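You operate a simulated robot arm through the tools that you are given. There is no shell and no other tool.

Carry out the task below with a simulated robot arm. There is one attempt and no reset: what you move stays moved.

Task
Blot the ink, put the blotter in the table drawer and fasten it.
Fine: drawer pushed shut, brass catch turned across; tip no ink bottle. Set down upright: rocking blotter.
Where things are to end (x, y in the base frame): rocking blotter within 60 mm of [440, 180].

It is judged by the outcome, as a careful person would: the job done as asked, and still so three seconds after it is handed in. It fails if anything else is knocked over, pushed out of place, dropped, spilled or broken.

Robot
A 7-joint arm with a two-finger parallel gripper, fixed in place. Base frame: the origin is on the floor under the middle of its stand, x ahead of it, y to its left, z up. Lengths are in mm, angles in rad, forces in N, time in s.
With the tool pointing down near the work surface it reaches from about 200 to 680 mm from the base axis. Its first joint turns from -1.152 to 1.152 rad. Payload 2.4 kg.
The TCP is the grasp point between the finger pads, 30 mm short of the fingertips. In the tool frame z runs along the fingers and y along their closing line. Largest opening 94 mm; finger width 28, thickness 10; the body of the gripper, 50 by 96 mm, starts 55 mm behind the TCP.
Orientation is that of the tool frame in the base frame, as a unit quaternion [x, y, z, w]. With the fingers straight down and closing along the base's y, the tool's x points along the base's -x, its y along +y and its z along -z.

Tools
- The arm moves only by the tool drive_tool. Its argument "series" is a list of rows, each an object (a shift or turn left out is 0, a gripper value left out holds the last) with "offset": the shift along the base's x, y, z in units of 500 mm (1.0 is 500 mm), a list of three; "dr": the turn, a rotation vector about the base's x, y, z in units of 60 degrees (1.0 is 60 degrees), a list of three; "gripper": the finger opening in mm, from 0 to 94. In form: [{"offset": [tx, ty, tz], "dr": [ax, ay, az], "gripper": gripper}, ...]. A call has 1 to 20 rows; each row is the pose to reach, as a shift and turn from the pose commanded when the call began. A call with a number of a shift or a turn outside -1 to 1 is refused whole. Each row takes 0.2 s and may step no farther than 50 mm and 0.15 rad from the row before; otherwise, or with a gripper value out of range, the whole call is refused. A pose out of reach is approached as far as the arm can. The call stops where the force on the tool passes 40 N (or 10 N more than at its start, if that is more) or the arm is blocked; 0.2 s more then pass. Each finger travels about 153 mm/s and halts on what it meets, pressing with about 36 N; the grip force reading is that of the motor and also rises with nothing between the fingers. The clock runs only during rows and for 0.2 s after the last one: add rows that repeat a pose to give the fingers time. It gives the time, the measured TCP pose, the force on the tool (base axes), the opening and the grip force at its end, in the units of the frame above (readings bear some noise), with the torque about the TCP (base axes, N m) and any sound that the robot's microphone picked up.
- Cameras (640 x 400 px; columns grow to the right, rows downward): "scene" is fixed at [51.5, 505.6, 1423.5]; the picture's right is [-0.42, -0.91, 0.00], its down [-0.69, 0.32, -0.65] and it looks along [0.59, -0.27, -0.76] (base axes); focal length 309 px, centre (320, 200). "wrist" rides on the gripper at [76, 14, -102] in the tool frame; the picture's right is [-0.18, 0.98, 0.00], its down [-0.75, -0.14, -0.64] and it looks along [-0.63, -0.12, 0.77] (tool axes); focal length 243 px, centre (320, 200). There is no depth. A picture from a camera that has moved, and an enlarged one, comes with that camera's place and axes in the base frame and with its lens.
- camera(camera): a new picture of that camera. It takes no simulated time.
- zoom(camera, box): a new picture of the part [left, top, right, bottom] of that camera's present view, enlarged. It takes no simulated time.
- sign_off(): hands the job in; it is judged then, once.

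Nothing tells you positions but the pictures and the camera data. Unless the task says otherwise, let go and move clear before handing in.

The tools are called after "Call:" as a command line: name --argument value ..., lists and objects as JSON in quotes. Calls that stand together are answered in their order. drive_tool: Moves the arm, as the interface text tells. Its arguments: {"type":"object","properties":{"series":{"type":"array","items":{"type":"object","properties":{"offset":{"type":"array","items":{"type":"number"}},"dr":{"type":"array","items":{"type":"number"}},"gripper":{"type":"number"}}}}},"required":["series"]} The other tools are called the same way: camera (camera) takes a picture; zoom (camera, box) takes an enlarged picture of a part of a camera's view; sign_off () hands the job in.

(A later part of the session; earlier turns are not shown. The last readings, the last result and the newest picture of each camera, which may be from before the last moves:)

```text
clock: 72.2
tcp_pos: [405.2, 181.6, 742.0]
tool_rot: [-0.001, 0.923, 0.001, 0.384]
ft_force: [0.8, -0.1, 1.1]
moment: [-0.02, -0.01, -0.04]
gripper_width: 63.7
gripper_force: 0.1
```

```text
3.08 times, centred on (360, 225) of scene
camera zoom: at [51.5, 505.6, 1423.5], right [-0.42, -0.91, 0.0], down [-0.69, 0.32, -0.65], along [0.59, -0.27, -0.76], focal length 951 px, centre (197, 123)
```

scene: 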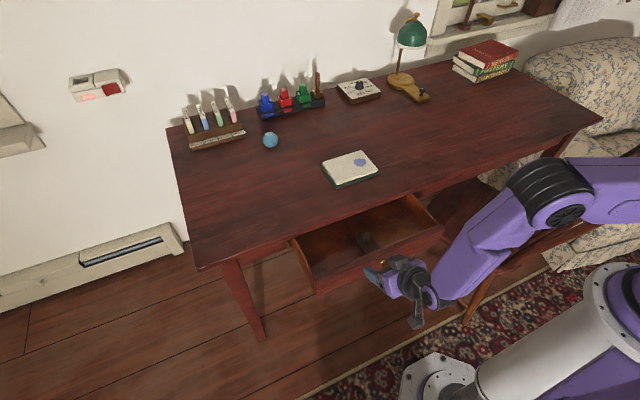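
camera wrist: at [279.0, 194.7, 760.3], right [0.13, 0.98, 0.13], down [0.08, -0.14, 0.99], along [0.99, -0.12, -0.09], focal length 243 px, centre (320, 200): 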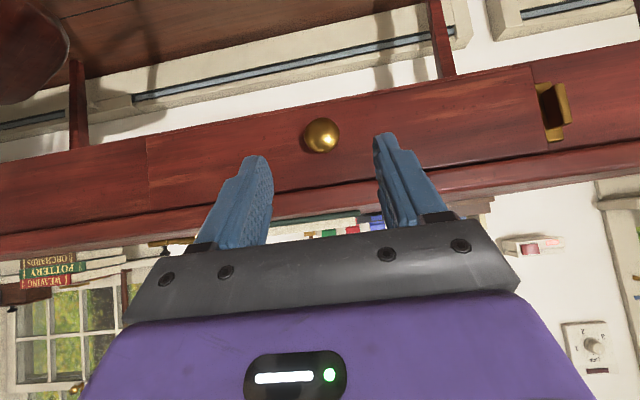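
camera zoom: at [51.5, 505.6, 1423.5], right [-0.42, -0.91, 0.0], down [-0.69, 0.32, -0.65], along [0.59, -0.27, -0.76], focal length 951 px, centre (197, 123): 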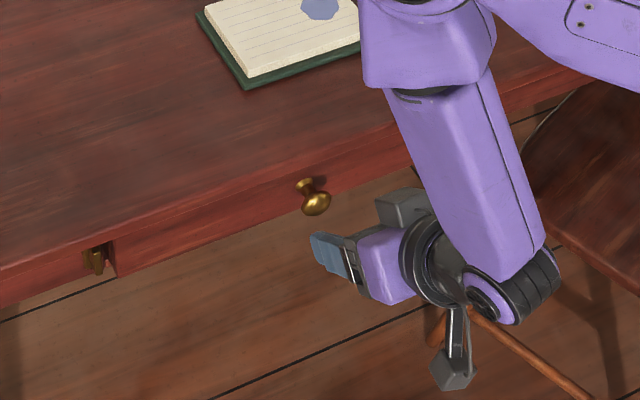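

Call:
zoom --camera "wrist" --box '[500, 60, 600, 160]'

Call:
zoom --camera "wrist" --box '[100, 90, 260, 220]'

Call:
zoom --camera "wrist" --box '[230, 80, 420, 200]'

```text
4.00 times, centred on (550, 110) of wrist
camera zoom: at [279.0, 194.7, 760.3], right [0.13, 0.98, 0.13], down [0.08, -0.14, 0.99], along [0.99, -0.12, -0.09], focal length 970 px, centre (-600, 560)
```

zoom: 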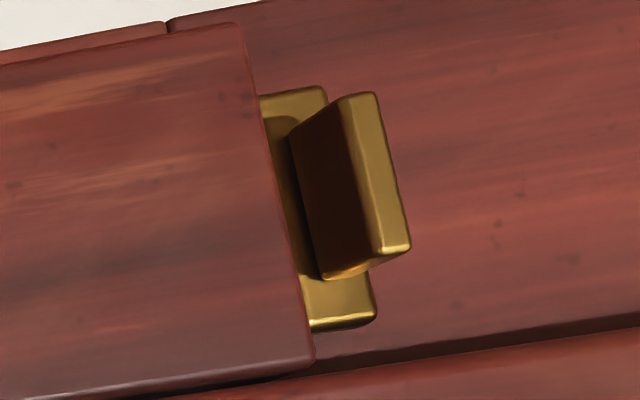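

```text
3.08 times, centred on (180, 155) of wrist
camera zoom: at [279.0, 194.7, 760.3], right [0.13, 0.98, 0.13], down [0.08, -0.14, 0.99], along [0.99, -0.12, -0.09], focal length 746 px, centre (751, 338)
```

zoom: 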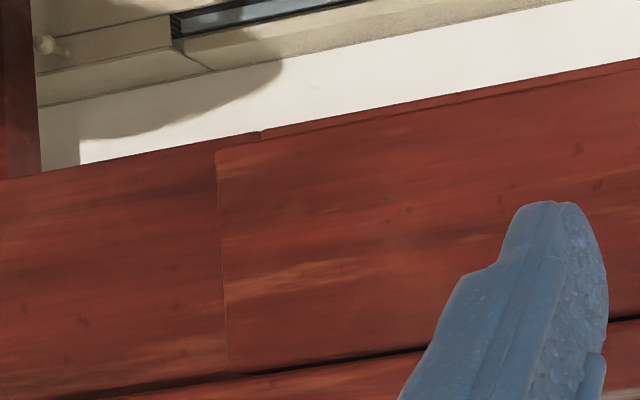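

```text
3.33 times, centred on (325, 140) of wrist
camera zoom: at [279.0, 194.7, 760.3], right [0.13, 0.98, 0.13], down [0.08, -0.14, 0.99], along [0.99, -0.12, -0.09], focal length 809 px, centre (303, 400)
```

zoom: 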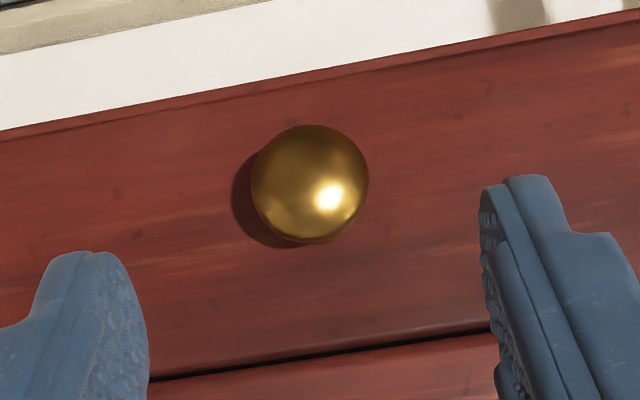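

The catch is a thin upright blade standing out from a brass plate, with its bar hanging below a pivot. Now I'll lower, straddle the knob and push the panel fully home.

Call:
drive_tool --series '[{"offset": [0, -0.002, -0.06]}, {"offset": [0, -0.003, -0.12]}, {"offset": [0.02, -0.003, -0.122]}, {"offset": [0.05, -0.003, -0.122]}, {"offset": [0.08, -0.003, -0.122]}, {"offset": [0.11, -0.003, -0.122]}, {"offset": [0.13, -0.003, -0.122]}, {"offset": [0.14, -0.003, -0.122]}, {"offset": [0.148, -0.003, -0.122]}, {"offset": [0.148, -0.003, -0.122]}]'

Call:
camera --camera "wrist"

Call:
zoom --camera "scene" --box '[280, 160, 440, 290]'

```text
clock: 74.4
tcp_pos: [478.6, 179.7, 682.5]
tool_rot: [0.001, 0.924, 0.0, 0.382]
ft_force: [-0.6, 0.1, 0.5]
moment: [0.0, 0.02, -0.03]
gripper_width: 64.1
gripper_force: 0.1
```

```text
taken
camera wrist: at [352.0, 192.7, 700.9], right [0.13, 0.98, 0.13], down [0.08, -0.14, 0.99], along [0.99, -0.12, -0.1], focal length 243 px, centre (320, 200)
```

wrist: 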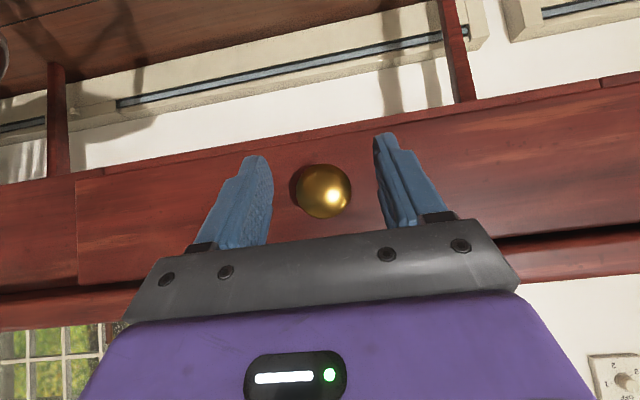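

```text
3.08 times, centred on (360, 225) of scene
camera zoom: at [51.5, 505.6, 1423.5], right [-0.42, -0.91, 0.0], down [-0.69, 0.32, -0.65], along [0.59, -0.27, -0.76], focal length 951 px, centre (197, 123)
```

zoom: 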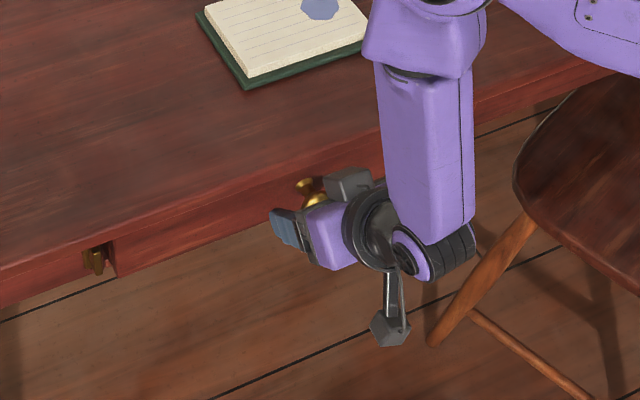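

Call:
drive_tool --series '[{"offset": [0.004, 0, 0]}, {"offset": [0.008, 0, 0]}, {"offset": [0.012, 0, 0]}, {"offset": [0.016, 0, 0]}, {"offset": [0.02, 0, 0]}, {"offset": [0.024, 0, 0]}, {"offset": [0.026, 0, 0]}]'

Call:
drive_tool --series '[{"offset": [0.003, 0, 0]}, {"offset": [0.006, 0, 0]}, {"offset": [0.009, 0, 0]}, {"offset": [0.012, 0, 0]}]'

Call:
zoom --camera "scene" --box '[280, 160, 440, 290]'

```text
clock: 76.0
tcp_pos: [492.2, 179.5, 683.0]
tool_rot: [0.001, 0.924, -0.001, 0.383]
ft_force: [-3.0, 0.9, -0.5]
moment: [0.03, 0.04, 0.02]
gripper_width: 64.2
gripper_force: 0.0
```

```text
clock: 77.0
tcp_pos: [498.6, 178.3, 682.5]
tool_rot: [0.0, 0.924, 0.001, 0.382]
ft_force: [-2.2, 0.3, -1.3]
moment: [0.01, 0.06, -0.06]
gripper_width: 63.7
gripper_force: 0.1
```

```text
3.08 times, centred on (360, 225) of scene
camera zoom: at [51.5, 505.6, 1423.5], right [-0.42, -0.91, 0.0], down [-0.69, 0.32, -0.65], along [0.59, -0.27, -0.76], focal length 951 px, centre (197, 123)
```

zoom: 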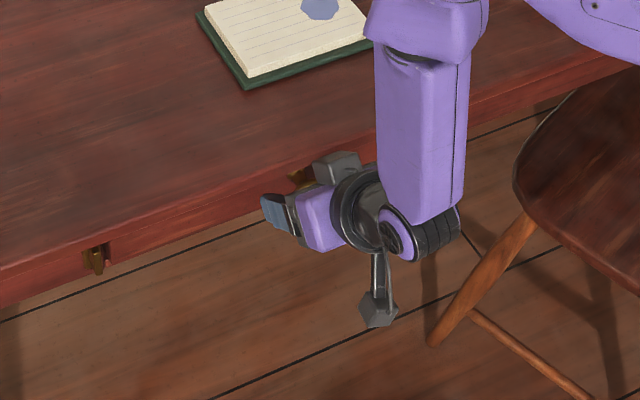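

Call:
drive_tool --series '[{"offset": [0.003, 0.002, 0]}, {"offset": [0.006, 0.002, 0]}, {"offset": [0.009, 0.002, 0]}, {"offset": [0.012, 0.002, 0]}]'

Call:
drive_tool --series '[{"offset": [0.003, 0, 0]}, {"offset": [0.006, 0, 0]}, {"offset": [0.009, 0, 0]}]'

Call:
zoom --camera "scene" --box '[280, 160, 440, 290]'

Call:
camera --camera "wrist"

```text
clock: 78.0
tcp_pos: [505.0, 180.3, 683.8]
tool_rot: [0.001, 0.924, 0.0, 0.383]
ft_force: [-2.1, 0.7, 0.8]
moment: [0.04, 0.0, 0.03]
gripper_width: 64.3
gripper_force: 0.0
```

```text
clock: 78.8
tcp_pos: [506.4, 180.4, 681.3]
tool_rot: [0.0, 0.925, -0.001, 0.38]
ft_force: [-21.0, 1.7, 8.3]
moment: [-0.2, -0.01, -0.67]
gripper_width: 63.2
gripper_force: 0.0
```

```text
3.08 times, centred on (360, 225) of scene
camera zoom: at [51.0, 505.6, 1423.5], right [-0.42, -0.91, 0.0], down [-0.69, 0.32, -0.65], along [0.59, -0.27, -0.76], focal length 951 px, centre (197, 123)
```

zoom: 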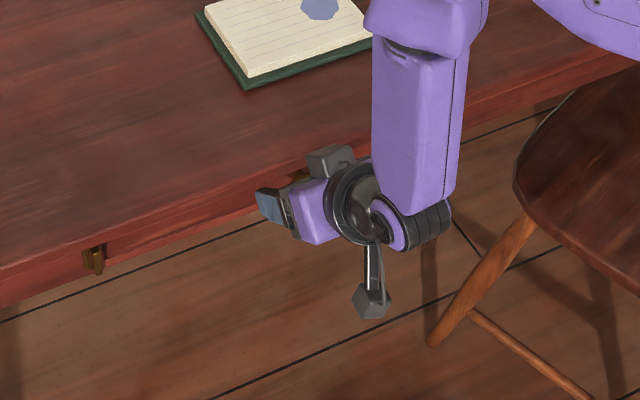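

```text
taken
camera wrist: at [381.0, 193.1, 700.0], right [0.13, 0.98, 0.13], down [0.09, -0.14, 0.99], along [0.99, -0.12, -0.1], focal length 243 px, centre (320, 200)
```

wrist: 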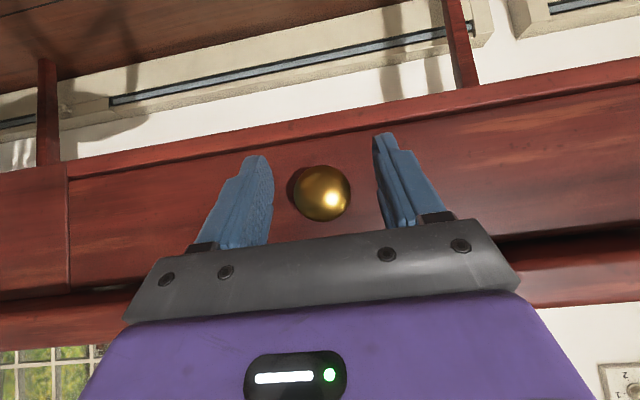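

Call:
zoom --camera "wrist" --box '[0, 120, 200, 320]'

Call:
zoom --camera "scene" --box '[285, 215, 335, 260]'

Call:
zoom --camera "scene" --box '[380, 160, 440, 220]'

```text
2.00 times, centred on (100, 220) of wrist
camera zoom: at [381.0, 193.1, 700.0], right [0.13, 0.98, 0.13], down [0.09, -0.14, 0.99], along [0.99, -0.12, -0.1], focal length 485 px, centre (760, 160)
```

zoom: 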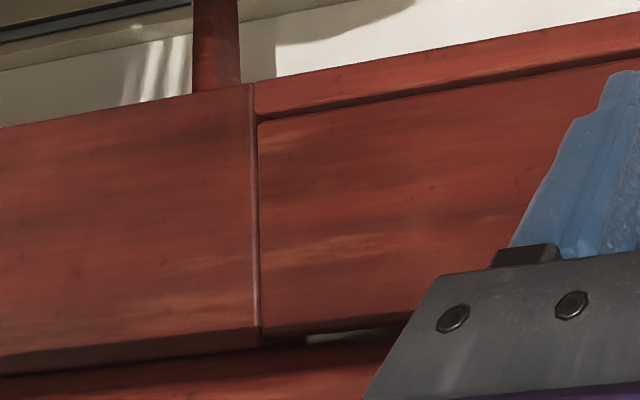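

```text
8.89 times, centred on (310, 238) of scene
camera zoom: at [51.0, 505.6, 1423.5], right [-0.42, -0.91, 0.0], down [-0.69, 0.32, -0.65], along [0.59, -0.27, -0.76], focal length 2747 px, centre (409, -133)
```

zoom: 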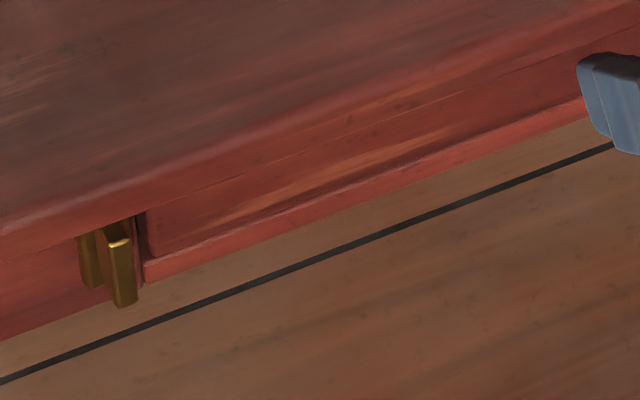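

```text
6.67 times, centred on (410, 190) of scene
camera zoom: at [51.0, 505.6, 1423.5], right [-0.42, -0.91, 0.0], down [-0.69, 0.32, -0.65], along [0.59, -0.27, -0.76], focal length 2060 px, centre (-280, 267)
```

zoom: 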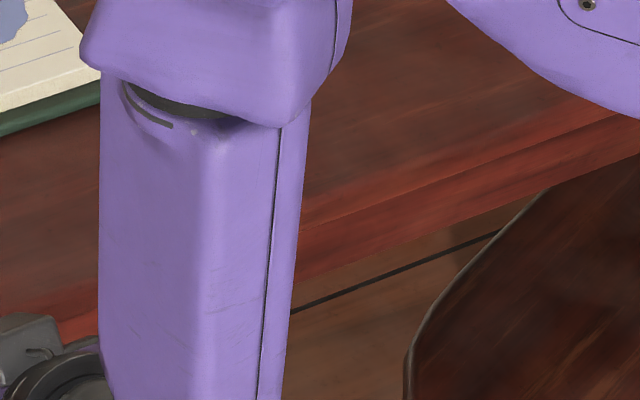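

The drawer is at its stop: the force rose to 21 N and the panel sits flush in its opening. I'll back off and move over to view the catch from the front.

Call:
drive_tool --series '[{"offset": [-0.03, 0, 0]}, {"offset": [-0.1, 0, 0]}, {"offset": [-0.16, 0.02, 0.02]}, {"offset": [-0.17, 0.1, 0.04]}, {"offset": [-0.16, 0.19, 0.04]}, {"offset": [-0.15, 0.28, 0.04]}, {"offset": [-0.14, 0.36, 0.04]}, {"offset": [-0.132, 0.41, 0.04]}, {"offset": [-0.132, 0.41, 0.04]}]'

Call:
camera --camera "wrist"

Call:
camera --camera "scene"

```text
clock: 80.8
tcp_pos: [441.8, 385.7, 705.0]
tool_rot: [0.0, 0.924, 0.0, 0.382]
ft_force: [0.2, -0.9, 0.1]
moment: [0.04, 0.01, 0.01]
gripper_width: 63.7
gripper_force: 0.0
```

```text
taken
camera wrist: at [315.6, 399.8, 722.1], right [0.13, 0.98, 0.13], down [0.08, -0.14, 0.99], along [0.99, -0.12, -0.1], focal length 243 px, centre (320, 200)
```

wrist: 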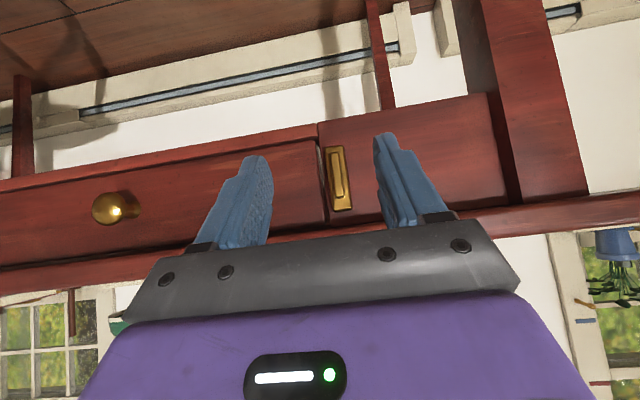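

```text
taken
```

scene: 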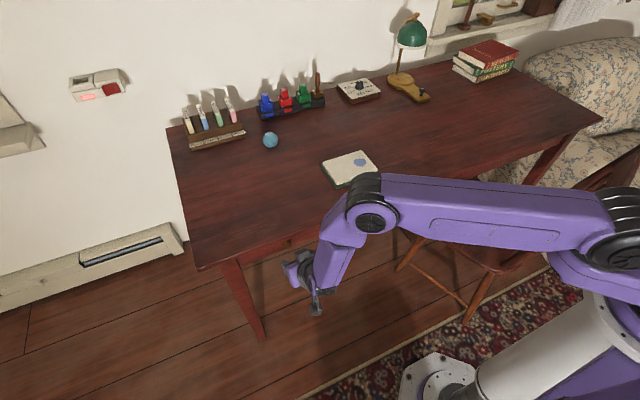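

Call:
zoom --camera "wrist" --box '[290, 110, 390, 230]'

Call:
zoom --camera "wrist" --box '[315, 135, 365, 220]'

Call:
zoom --camera "scene" --box '[260, 210, 340, 320]'

```text
3.33 times, centred on (340, 170) of wrist
camera zoom: at [315.6, 399.8, 722.1], right [0.13, 0.98, 0.13], down [0.08, -0.14, 0.99], along [0.99, -0.12, -0.1], focal length 809 px, centre (253, 300)
```

zoom: 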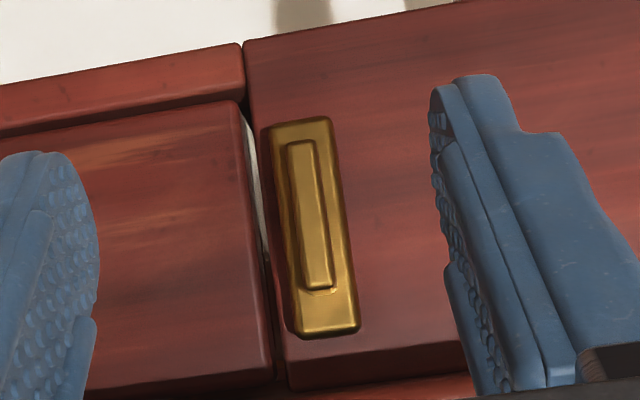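

```text
4.71 times, centred on (340, 178) of wrist
camera zoom: at [315.6, 399.8, 722.1], right [0.13, 0.98, 0.13], down [0.08, -0.14, 0.99], along [0.99, -0.12, -0.1], focal length 1142 px, centre (226, 306)
```

zoom: 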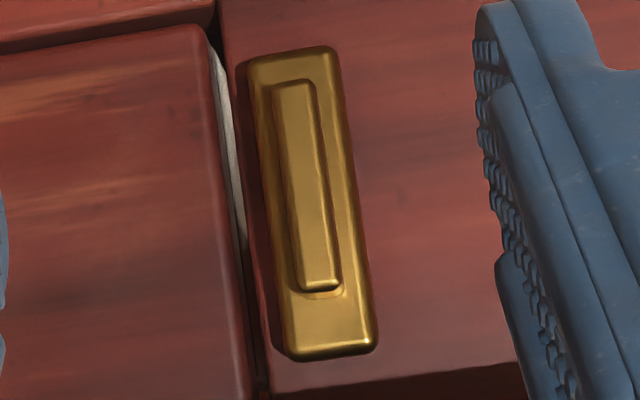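

```text
3.64 times, centred on (300, 265) of scene
camera zoom: at [51.5, 505.6, 1423.5], right [-0.42, -0.91, 0.0], down [-0.69, 0.32, -0.65], along [0.59, -0.27, -0.76], focal length 1124 px, centre (393, -36)
```

zoom: 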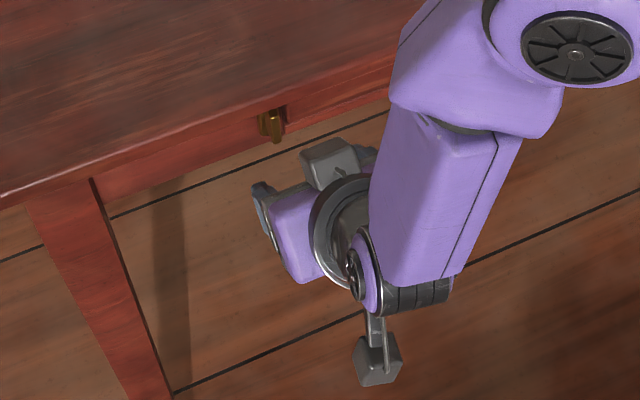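

The catch turns out to be a brass turn-button: a vertical plate about 14 x 55 mm with a thin thumb fin centred on it near (y 393, z 689). I'll bring the tool horizontal, pointing along +x, so I can grip the fin and roll it 90°.

Call:
drive_tool --series '[{"offset": [-0.01, 0.002, -0.004], "dr": [0, -0.12, 0], "gripper": 60}, {"offset": [-0.02, 0.004, -0.01], "dr": [0, -0.24, 0], "gripper": 50}, {"offset": [-0.03, 0.006, -0.016], "dr": [0, -0.36, 0], "gripper": 44}, {"offset": [-0.034, 0.01, -0.022], "dr": [0, -0.48, 0]}, {"offset": [-0.036, 0.012, -0.028], "dr": [0, -0.6, 0]}, {"offset": [-0.036, 0.014, -0.032], "dr": [0, -0.7, 0]}, {"offset": [-0.036, 0.014, -0.032], "dr": [0, -0.752, 0]}, {"offset": [-0.036, 0.014, -0.032], "dr": [0, -0.752, 0]}]'

Call:
camera --camera "wrist"

Call:
zoom --camera "scene" --box '[240, 200, 400, 320]'

```text
clock: 82.6
tcp_pos: [423.4, 388.4, 688.1]
tool_rot: [0.0, 0.725, 0.001, 0.689]
ft_force: [-0.1, 0.6, 0.0]
moment: [0.0, 0.0, 0.01]
gripper_width: 44.3
gripper_force: 0.0
out of reach, approached as far as the arm can: row 6, 7, 8
```

```text
taken
camera wrist: at [317.3, 401.7, 617.4], right [0.01, 0.98, 0.18], down [-0.6, -0.14, 0.79], along [0.8, -0.12, 0.59], focal length 243 px, centre (320, 200)
```

wrist: 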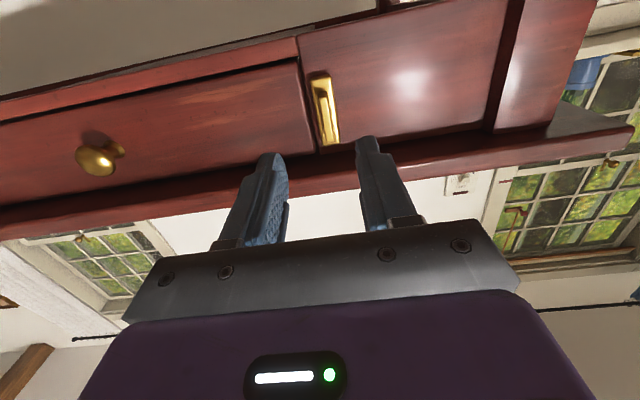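

```text
3.33 times, centred on (320, 260) of scene
camera zoom: at [51.5, 505.6, 1423.5], right [-0.42, -0.91, 0.0], down [-0.69, 0.32, -0.65], along [0.59, -0.27, -0.76], focal length 1030 px, centre (320, 0)
```

zoom: 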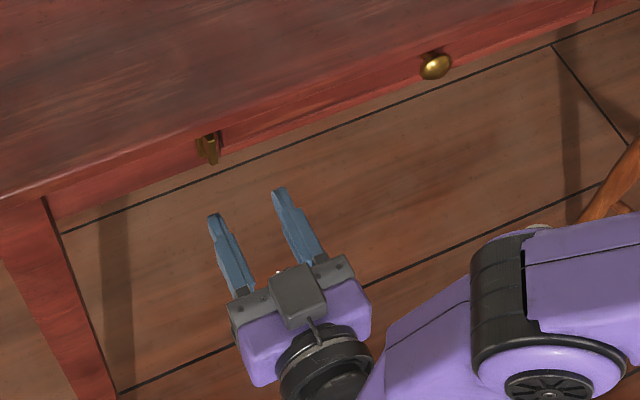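

Call:
zoom --camera "wrist" --box '[295, 60, 355, 155]'

Call:
zoom --camera "scene" --box '[285, 225, 315, 255]'

```text
4.21 times, centred on (325, 108) of wrist
camera zoom: at [317.3, 401.7, 617.4], right [0.01, 0.98, 0.18], down [-0.6, -0.14, 0.79], along [0.8, -0.12, 0.59], focal length 1022 px, centre (299, 590)
```

zoom: 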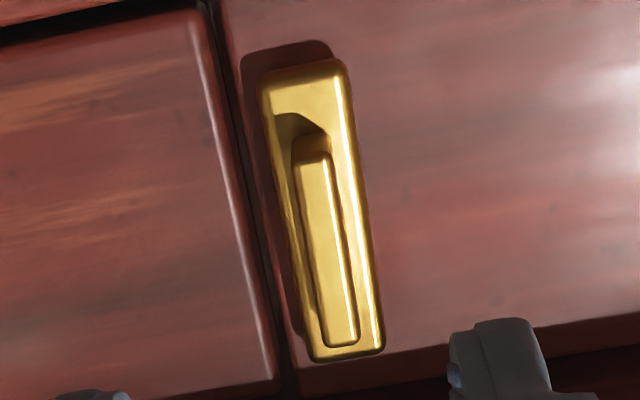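

```text
13.33 times, centred on (300, 240) of scene
camera zoom: at [51.5, 505.6, 1423.5], right [-0.42, -0.91, 0.0], down [-0.69, 0.32, -0.65], along [0.59, -0.27, -0.76], focal length 4120 px, centre (587, -333)
```

zoom: 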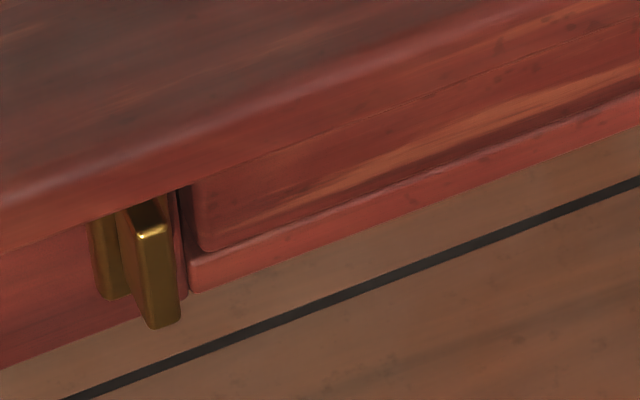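

The fin's front is at x≈512, centred at (y 393.3, z 683.5), and the plate face is at x≈531. I'll align with the fin and advance partway.

Call:
drive_tool --series '[{"offset": [0.03, 0.005, -0.005], "dr": [0, -0.02, 0]}, {"offset": [0.06, 0.0106, -0.0092], "dr": [0, -0.0483, 0]}, {"offset": [0.08, 0.0106, -0.0092], "dr": [0, -0.0483, 0]}, {"offset": [0.08, 0.0106, -0.0092], "dr": [0, -0.0483, 0]}]'

Call:
camera --camera "wrist"

Call:
zoom --camera "scene" --box '[260, 200, 360, 280]'

```text
clock: 83.6
tcp_pos: [444.6, 380.8, 698.8]
tool_rot: [0.0, 0.708, 0.0, 0.706]
ft_force: [0.1, -0.5, 0.7]
moment: [0.0, 0.01, -0.01]
gripper_width: 43.9
gripper_force: 0.0
out of reach, approached as far as the arm can: row 1, 2, 3, 4
```

```text
taken
camera wrist: at [340.6, 394.0, 623.1], right [0.0, 0.98, 0.18], down [-0.64, -0.14, 0.75], along [0.77, -0.12, 0.63], focal length 243 px, centre (320, 200)
```

wrist: 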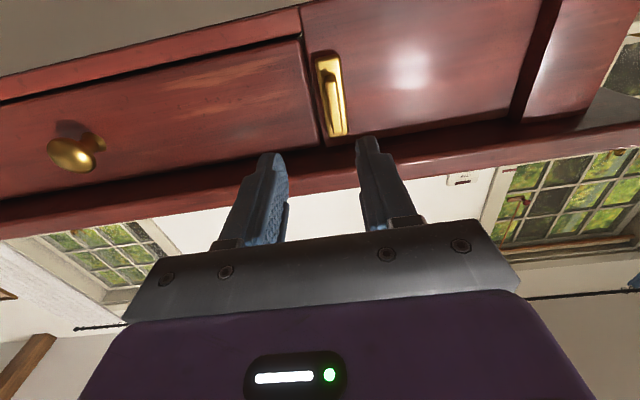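

```text
5.00 times, centred on (310, 240) of scene
camera zoom: at [51.5, 505.6, 1423.5], right [-0.42, -0.91, 0.0], down [-0.69, 0.32, -0.65], along [0.59, -0.27, -0.76], focal length 1545 px, centre (370, 0)
```

zoom: 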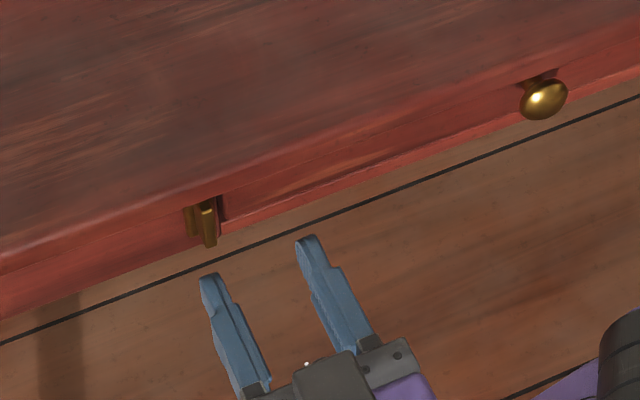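

A fully horizontal tool is out of reach here. Instead I'll grip the fin with the 45° tilt and turn it by rotating about the x-axis through its pivot. That ends with the tool pointing outward from the base, which should be reachable. First, back to 45° and line up.

Call:
drive_tool --series '[{"offset": [-0.02, 0.004, 0.0], "dr": [0, 0.12, 0]}, {"offset": [-0.03, 0.008, 0.0], "dr": [0, 0.24, 0]}, {"offset": [-0.03, 0.012, 0.0], "dr": [0, 0.36, 0]}, {"offset": [-0.02, 0.016, -0.004], "dr": [0, 0.48, 0]}, {"offset": [0, 0.02, -0.008], "dr": [0, 0.6, 0]}, {"offset": [0.02, 0.025, -0.0136], "dr": [0, 0.7, 0]}, {"offset": [0.03, 0.025, -0.0136], "dr": [0, 0.7473, 0]}, {"offset": [0.03, 0.025, -0.0136], "dr": [0, 0.7473, 0]}]'

Call:
camera --camera "wrist"

Call:
zoom --camera "scene" --box '[260, 200, 360, 280]'

```text
clock: 85.4
tcp_pos: [459.7, 392.0, 693.1]
tool_rot: [0.001, 0.924, 0.0, 0.382]
ft_force: [-0.5, 0.3, 0.5]
moment: [0.01, 0.0, 0.0]
gripper_width: 44.2
gripper_force: 0.0
```

```text
taken
camera wrist: at [331.5, 405.8, 711.1], right [0.13, 0.98, 0.13], down [0.08, -0.14, 0.99], along [0.99, -0.12, -0.1], focal length 243 px, centre (320, 200)
```

wrist: 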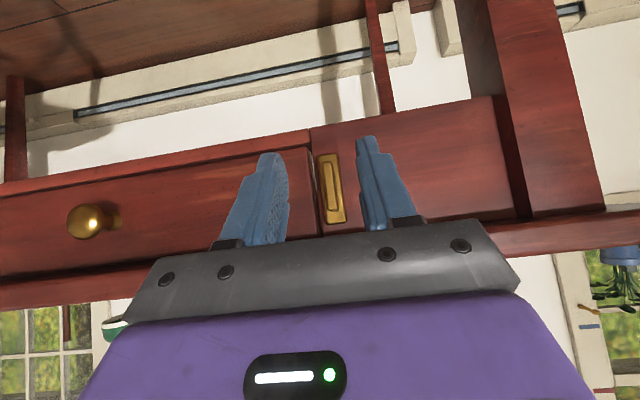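

```text
5.00 times, centred on (310, 240) of scene
camera zoom: at [51.5, 505.6, 1423.5], right [-0.42, -0.91, 0.0], down [-0.69, 0.32, -0.65], along [0.59, -0.27, -0.76], focal length 1545 px, centre (370, 0)
```

zoom: 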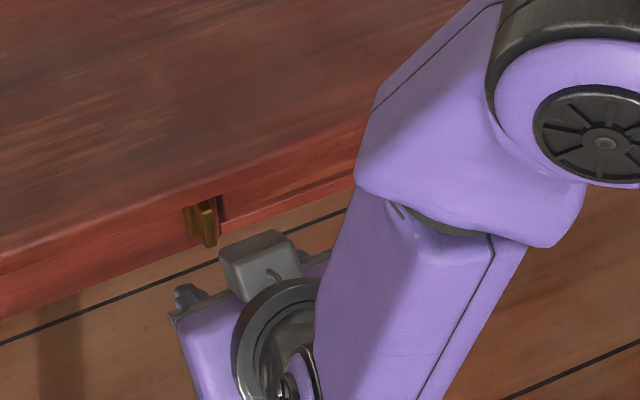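

Call:
drive_tool --series '[{"offset": [0.02, 0.003, 0]}, {"offset": [0.04, 0.003, 0]}, {"offset": [0.056, 0.003, 0]}, {"offset": [0.066, 0.003, 0]}, {"offset": [0.072, 0.003, 0]}, {"offset": [0.072, 0.003, 0]}]'

Call:
zoom --camera "wrist" --box '[240, 120, 420, 250]'

Call:
zoom --camera "scene" --box '[260, 200, 360, 280]'

```text
clock: 86.8
tcp_pos: [493.6, 392.5, 692.2]
tool_rot: [0.001, 0.924, -0.001, 0.383]
ft_force: [-0.2, 0.2, 0.2]
moment: [-0.04, 0.0, 0.02]
gripper_width: 44.2
gripper_force: 0.0
```

```text
3.08 times, centred on (330, 185) of wrist
camera zoom: at [367.2, 406.8, 709.8], right [0.13, 0.98, 0.13], down [0.08, -0.14, 0.99], along [0.99, -0.12, -0.09], focal length 746 px, centre (289, 246)
```

zoom: 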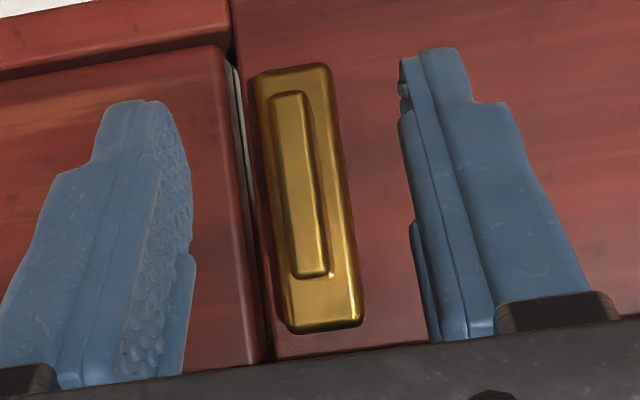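

```text
5.00 times, centred on (310, 240) of scene
camera zoom: at [51.5, 505.6, 1423.5], right [-0.42, -0.91, 0.0], down [-0.69, 0.32, -0.65], along [0.59, -0.27, -0.76], focal length 1545 px, centre (370, 0)
```

zoom: 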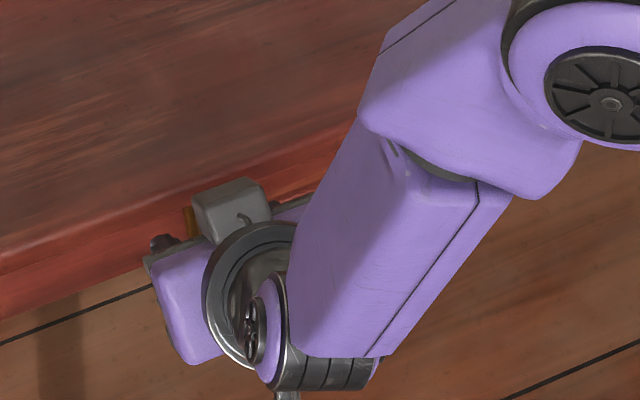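

The fin is centred between the fingers. Closing on it gently.

Call:
drive_tool --series '[{"offset": [0, 0.001, 0], "gripper": 30}, {"offset": [0, 0.001, 0], "gripper": 18}, {"offset": [0, 0.001, 0], "gripper": 12}, {"offset": [0, 0.001, 0], "gripper": 8}, {"offset": [0, 0.001, 0], "gripper": 4}, {"offset": [0, 0.001, 0], "gripper": 2}, {"offset": [0, 0.001, 0], "gripper": 2}]'

Call:
zoom --camera "wrist" --box '[240, 120, 420, 250]'

```text
clock: 88.4
tcp_pos: [492.8, 393.3, 692.2]
tool_rot: [0.001, 0.923, -0.001, 0.384]
ft_force: [-0.6, -4.4, 0.8]
moment: [-0.03, -0.17, -0.05]
gripper_width: 7.8
gripper_force: 42.1
```

```text
3.08 times, centred on (330, 185) of wrist
camera zoom: at [367.1, 407.4, 710.0], right [0.13, 0.98, 0.13], down [0.08, -0.14, 0.99], along [0.99, -0.12, -0.09], focal length 746 px, centre (289, 246)
```

zoom: 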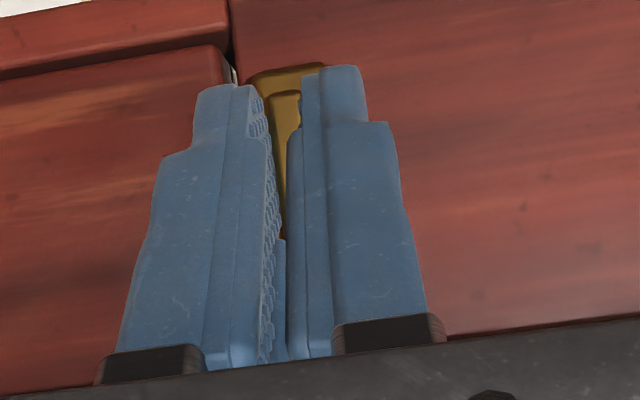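

The fin is gripped (7.8 mm). I'll try a small turn about +x through the pivot and watch the torque.

Call:
drive_tool --series '[{"offset": [0, -0.0009, 0], "dr": [0.05, 0, 0]}, {"offset": [0, -0.0018, -0.0001], "dr": [0.1, 0, 0]}, {"offset": [0, -0.0027, -0.0002], "dr": [0.15, 0, 0]}, {"offset": [0, -0.0027, -0.0002], "dr": [0.15, 0, 0]}]'

Call:
zoom --camera "wrist" --box '[240, 120, 420, 250]'

```text
clock: 89.4
tcp_pos: [492.8, 392.2, 692.6]
tool_rot: [0.031, 0.921, 0.072, 0.382]
ft_force: [-19.7, -14.6, 15.4]
moment: [-0.11, -0.32, -0.27]
gripper_width: 7.6
gripper_force: 41.7
```

```text
3.08 times, centred on (330, 185) of wrist
camera zoom: at [367.2, 403.2, 712.0], right [0.13, 0.95, 0.28], down [0.08, -0.29, 0.95], along [0.99, -0.1, -0.11], focal length 746 px, centre (289, 246)
```

zoom: 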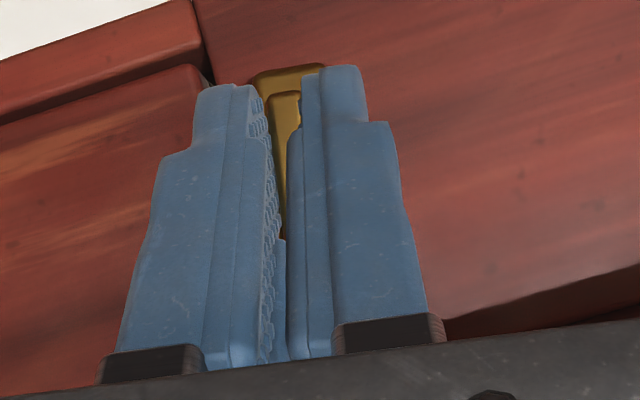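

The catch turns with the gripper in this direction. I'll continue in small increments, nudging the path to keep side forces low.

Call:
drive_tool --series '[{"offset": [-0.0016, -0.001, 0.001], "dr": [0, 0, 0]}, {"offset": [-0.0016, -0.0021, 0.001], "dr": [0.05, 0, 0]}, {"offset": [-0.0016, -0.0032, 0.0009], "dr": [0.1, 0, 0]}, {"offset": [-0.0016, -0.0043, 0.0008], "dr": [0.15, 0, 0]}, {"offset": [-0.0016, -0.0043, 0.0008], "dr": [0.15, 0, 0]}]'

```text
clock: 90.6
tcp_pos: [494.6, 391.3, 691.5]
tool_rot: [0.059, 0.912, 0.145, 0.378]
ft_force: [-3.5, -0.8, -10.2]
moment: [-0.03, -0.04, -0.12]
gripper_width: 7.7
gripper_force: 41.8
```

Call:
drive_tool --series '[{"offset": [0, -0.0015, -0.001], "dr": [0.075, 0, 0]}, {"offset": [0, -0.003, -0.0015], "dr": [0.15, 0, 0]}, {"offset": [0, -0.0044, -0.0021], "dr": [0.225, 0, 0]}, {"offset": [0, -0.0059, -0.0029], "dr": [0.3, 0, 0]}, {"offset": [0, -0.0059, -0.0029], "dr": [0.3, 0, 0]}]'

Call:
camera --camera "wrist"

```text
clock: 91.8
tcp_pos: [492.4, 389.9, 691.7]
tool_rot: [0.119, 0.879, 0.286, 0.364]
ft_force: [0.5, 4.1, -11.2]
moment: [-0.05, 1.25, 0.73]
gripper_width: 7.9
gripper_force: 41.8
```

```text
taken
camera wrist: at [367.4, 389.2, 713.4], right [0.13, 0.72, 0.68], down [0.08, -0.69, 0.71], along [0.99, -0.04, -0.15], focal length 243 px, centre (320, 200)
```

wrist: 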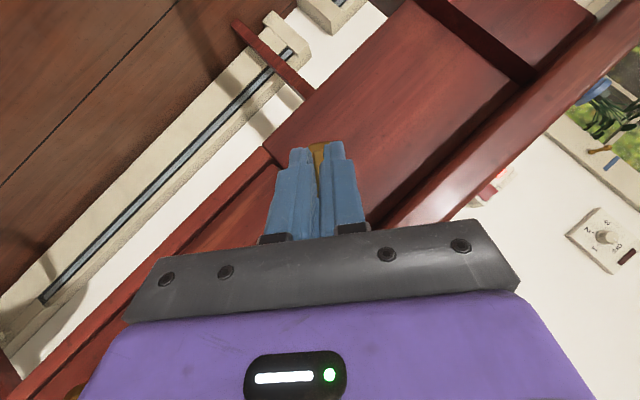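

Call:
drive_tool --series '[{"offset": [0, -0.0013, -0.0015], "dr": [0.075, 0, 0]}, {"offset": [0, -0.0026, -0.0026], "dr": [0.15, 0, 0]}, {"offset": [0, -0.0037, -0.0037], "dr": [0.225, 0, 0]}, {"offset": [0, -0.0049, -0.0048], "dr": [0.3, 0, 0]}, {"offset": [0, -0.0049, -0.0048], "dr": [0.3, 0, 0]}]'

Call:
zoom --camera "wrist" --box '[240, 100, 420, 250]'

Call:
camera --camera "scene"

```text
clock: 93.0
tcp_pos: [492.9, 388.0, 688.2]
tool_rot: [0.174, 0.823, 0.421, 0.341]
ft_force: [-3.7, 10.3, -5.5]
moment: [0.01, -0.01, -0.15]
gripper_width: 7.7
gripper_force: 42.4
```

```text
2.67 times, centred on (330, 175) of wrist
camera zoom: at [367.2, 380.1, 710.4], right [0.13, 0.47, 0.87], down [0.08, -0.88, 0.46], along [0.99, 0.01, -0.15], focal length 647 px, centre (293, 267)
```

zoom: 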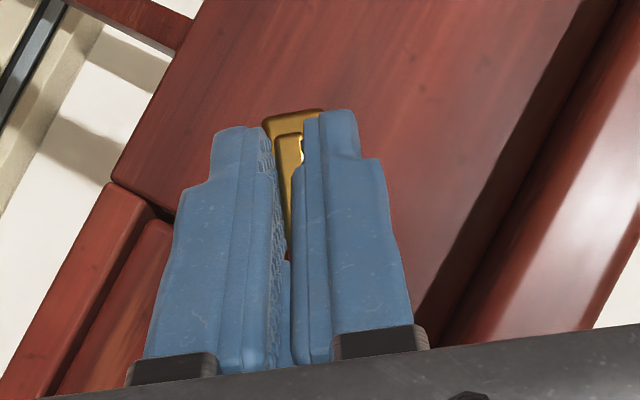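

```text
taken
```

scene: 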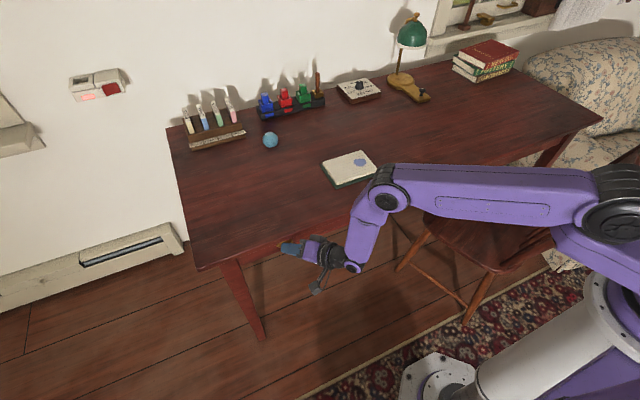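

Call:
drive_tool --series '[{"offset": [0, -0.0004, -0.0017], "dr": [0.075, 0, 0]}, {"offset": [0, -0.0013, -0.0029], "dr": [0.15, 0, 0]}, {"offset": [0, -0.0021, -0.0043], "dr": [0.225, 0, 0]}, {"offset": [0, -0.0028, -0.0057], "dr": [0.3, 0, 0]}, {"offset": [0, -0.0028, -0.0057], "dr": [0.3, 0, 0]}]'

```text
clock: 94.2
tcp_pos: [492.2, 385.6, 687.2]
tool_rot: [0.224, 0.747, 0.544, 0.31]
ft_force: [6.5, 23.6, -8.1]
moment: [-0.02, 0.28, 0.59]
gripper_width: 8.1
gripper_force: 42.2
```

Call:
drive_tool --series '[{"offset": [0, 0.0016, -0.001], "dr": [0, 0, 0]}, {"offset": [0, 0.0014, -0.002], "dr": [0.075, 0, 0]}, {"offset": [0, 0.001, -0.0033], "dr": [0.15, 0, 0]}, {"offset": [0, 0.0008, -0.0047], "dr": [0.225, 0, 0]}, {"offset": [0, 0.0006, -0.0061], "dr": [0.3, 0, 0]}, {"offset": [0, 0.0006, -0.0061], "dr": [0.3, 0, 0]}]'

Call:
camera --camera "wrist"

Call:
zoom --camera "scene" --box '[260, 200, 360, 280]'

```text
clock: 95.6
tcp_pos: [485.0, 379.4, 686.0]
tool_rot: [0.275, 0.662, 0.645, 0.266]
ft_force: [-24.2, -12.9, -19.2]
moment: [-0.25, 0.46, -0.02]
gripper_width: 7.9
gripper_force: 41.8
out of reach, approached as far as the arm can: row 5, 6
```

```text
taken
camera wrist: at [358.6, 360.7, 702.0], right [0.15, -0.12, 0.98], down [0.08, -0.99, -0.13], along [0.99, 0.09, -0.14], focal length 243 px, centre (320, 200)
```

wrist: 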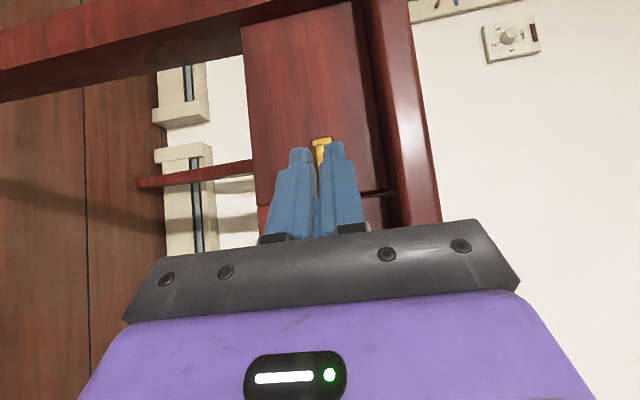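

```text
5.00 times, centred on (310, 240) of scene
camera zoom: at [51.3, 505.6, 1423.5], right [-0.42, -0.91, 0.0], down [-0.69, 0.32, -0.65], along [0.59, -0.27, -0.76], focal length 1545 px, centre (370, 0)
```

zoom: 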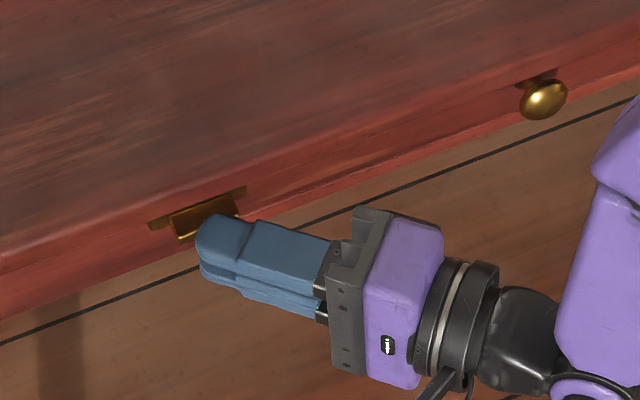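

The catch is now turned horizontal, and the closing axis reads vertical to within about 1°. I'll release it, back out along the tool axis and inspect.

Call:
drive_tool --series '[{"offset": [0, 0, 0], "gripper": 12}, {"offset": [0, 0, 0], "gripper": 18}, {"offset": [0, 0, 0], "gripper": 22}, {"offset": [0, 0, 0], "gripper": 22}]'

Call:
zoom --camera "scene" --box '[280, 210, 330, 260]'

Call:
zoom --camera "wrist" --box '[240, 100, 420, 250]'

```text
clock: 96.6
tcp_pos: [493.1, 383.6, 694.1]
tool_rot: [0.273, 0.653, 0.653, 0.272]
ft_force: [2.9, -1.4, -10.9]
moment: [-0.18, 0.22, -0.07]
gripper_width: 27.8
gripper_force: 5.1
```

```text
8.00 times, centred on (305, 235) of scene
camera zoom: at [51.8, 505.7, 1423.4], right [-0.42, -0.91, 0.0], down [-0.69, 0.32, -0.65], along [0.59, -0.27, -0.76], focal length 2472 px, centre (440, -80)
```

zoom: 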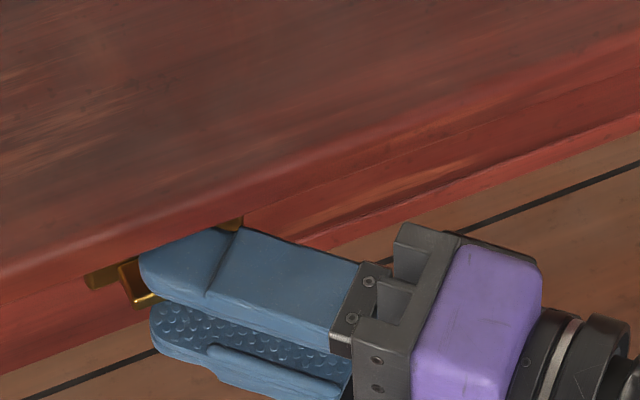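

```text
2.67 times, centred on (330, 175) of wrist
camera zoom: at [366.0, 364.4, 708.1], right [0.13, -0.13, 0.98], down [0.07, -0.99, -0.14], along [0.99, 0.09, -0.12], focal length 647 px, centre (293, 267)
```

zoom: 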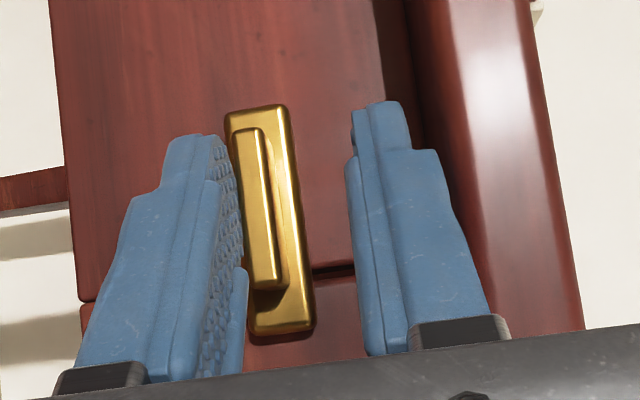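

The tool sprang up and the lower finger is touching the fin. I'll recentre by lowering a few mm, then back straight out.

Call:
drive_tool --series '[{"offset": [0, 0, -0.006], "gripper": 28}, {"offset": [0, 0, -0.012], "gripper": 28}, {"offset": [0, 0, -0.018], "gripper": 28}, {"offset": [0, 0, -0.018], "gripper": 28}]'

Call:
zoom --camera "wrist" --box '[240, 100, 420, 250]'

```text
clock: 97.6
tcp_pos: [491.0, 384.6, 693.5]
tool_rot: [0.271, 0.653, 0.653, 0.271]
ft_force: [0.1, -0.4, -0.1]
moment: [-0.05, -0.02, 0.03]
gripper_width: 27.7
gripper_force: 0.1
out of reach, approached as far as the arm can: row 1, 2, 3, 4
```

```text
2.67 times, centred on (330, 175) of wrist
camera zoom: at [364.9, 364.7, 707.9], right [0.13, -0.13, 0.98], down [0.08, -0.99, -0.14], along [0.99, 0.09, -0.12], focal length 647 px, centre (293, 267)
```

zoom: 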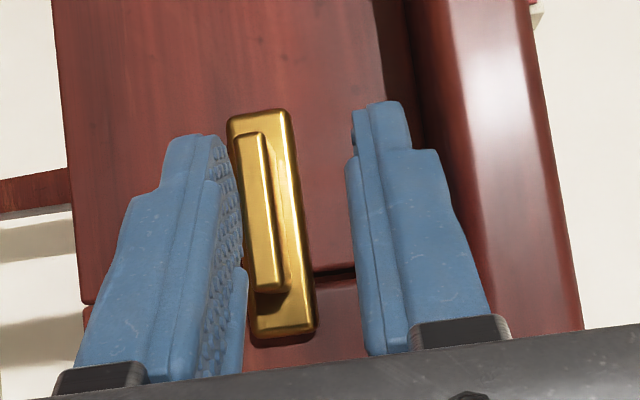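

Call:
drive_tool --series '[{"offset": [0, 0, 0], "gripper": 31}, {"offset": [-0.004, -0.004, 0], "gripper": 31}, {"offset": [-0.008, -0.008, 0]}, {"offset": [-0.012, -0.012, 0]}]'

Call:
zoom --camera "wrist" --box '[240, 100, 420, 250]'

```text
clock: 98.6
tcp_pos: [485.1, 377.6, 693.2]
tool_rot: [0.271, 0.653, 0.653, 0.271]
ft_force: [-0.4, 0.2, 0.1]
moment: [0.02, -0.01, 0.01]
gripper_width: 31.2
gripper_force: 0.1
```

```text
2.67 times, centred on (330, 175) of wrist
camera zoom: at [357.9, 358.4, 707.5], right [0.13, -0.13, 0.98], down [0.08, -0.99, -0.14], along [0.99, 0.09, -0.12], focal length 647 px, centre (293, 267)
```

zoom: 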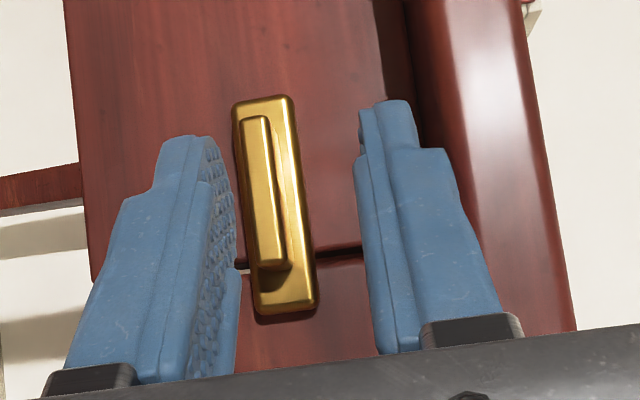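

Call:
drive_tool --series '[{"offset": [-0.02, -0.02, 0]}, {"offset": [-0.05, -0.05, 0]}, {"offset": [-0.09, -0.09, 0]}, {"offset": [-0.13, -0.13, 0.01]}, {"offset": [-0.13, -0.13, 0.01]}]'

Call:
camera --camera "wrist"

Call:
zoom --camera "scene" --box '[270, 200, 430, 300]'

Call:
zoom --camera "scene" --box '[280, 215, 330, 255]'

```text
clock: 99.8
tcp_pos: [417.9, 311.4, 699.2]
tool_rot: [0.27, 0.653, 0.653, 0.271]
ft_force: [0.2, 0.1, -0.7]
moment: [-0.02, 0.03, -0.02]
gripper_width: 31.0
gripper_force: 0.2
```

```text
taken
camera wrist: at [292.0, 292.7, 713.7], right [0.13, -0.13, 0.98], down [0.08, -0.99, -0.14], along [0.99, 0.09, -0.12], focal length 243 px, centre (320, 200)
```

wrist: 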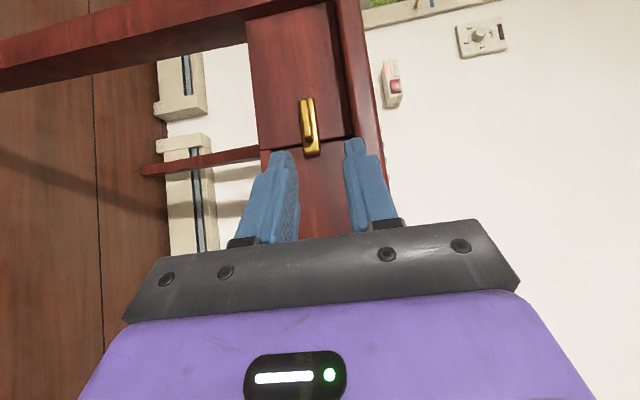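

```text
4.00 times, centred on (350, 250) of scene
camera zoom: at [51.5, 505.6, 1423.5], right [-0.42, -0.91, 0.0], down [-0.69, 0.32, -0.65], along [0.59, -0.27, -0.76], focal length 1236 px, centre (200, 0)
```

zoom: 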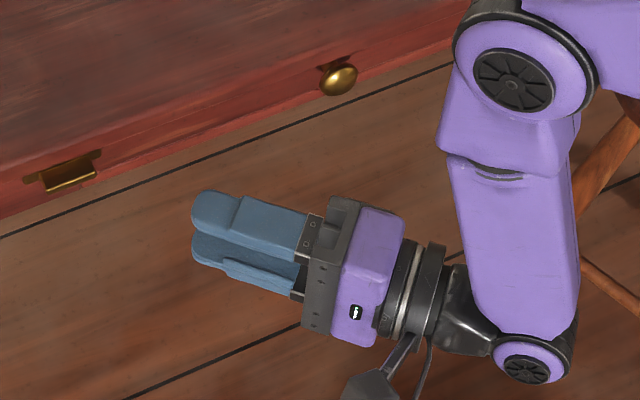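

```text
10.00 times, centred on (305, 235) of scene
camera zoom: at [51.5, 505.6, 1423.5], right [-0.42, -0.91, 0.0], down [-0.69, 0.32, -0.65], along [0.59, -0.27, -0.76], focal length 3090 px, centre (470, -150)
```

zoom: 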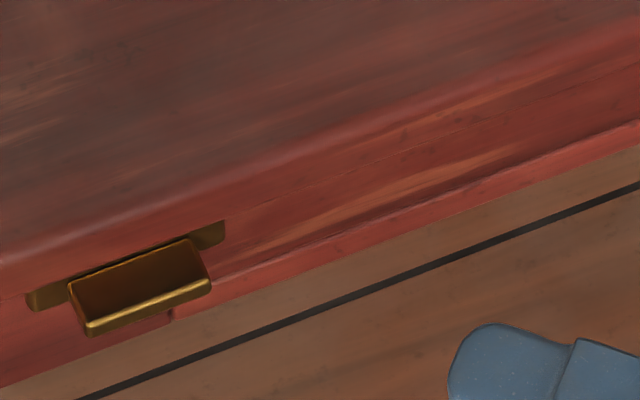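

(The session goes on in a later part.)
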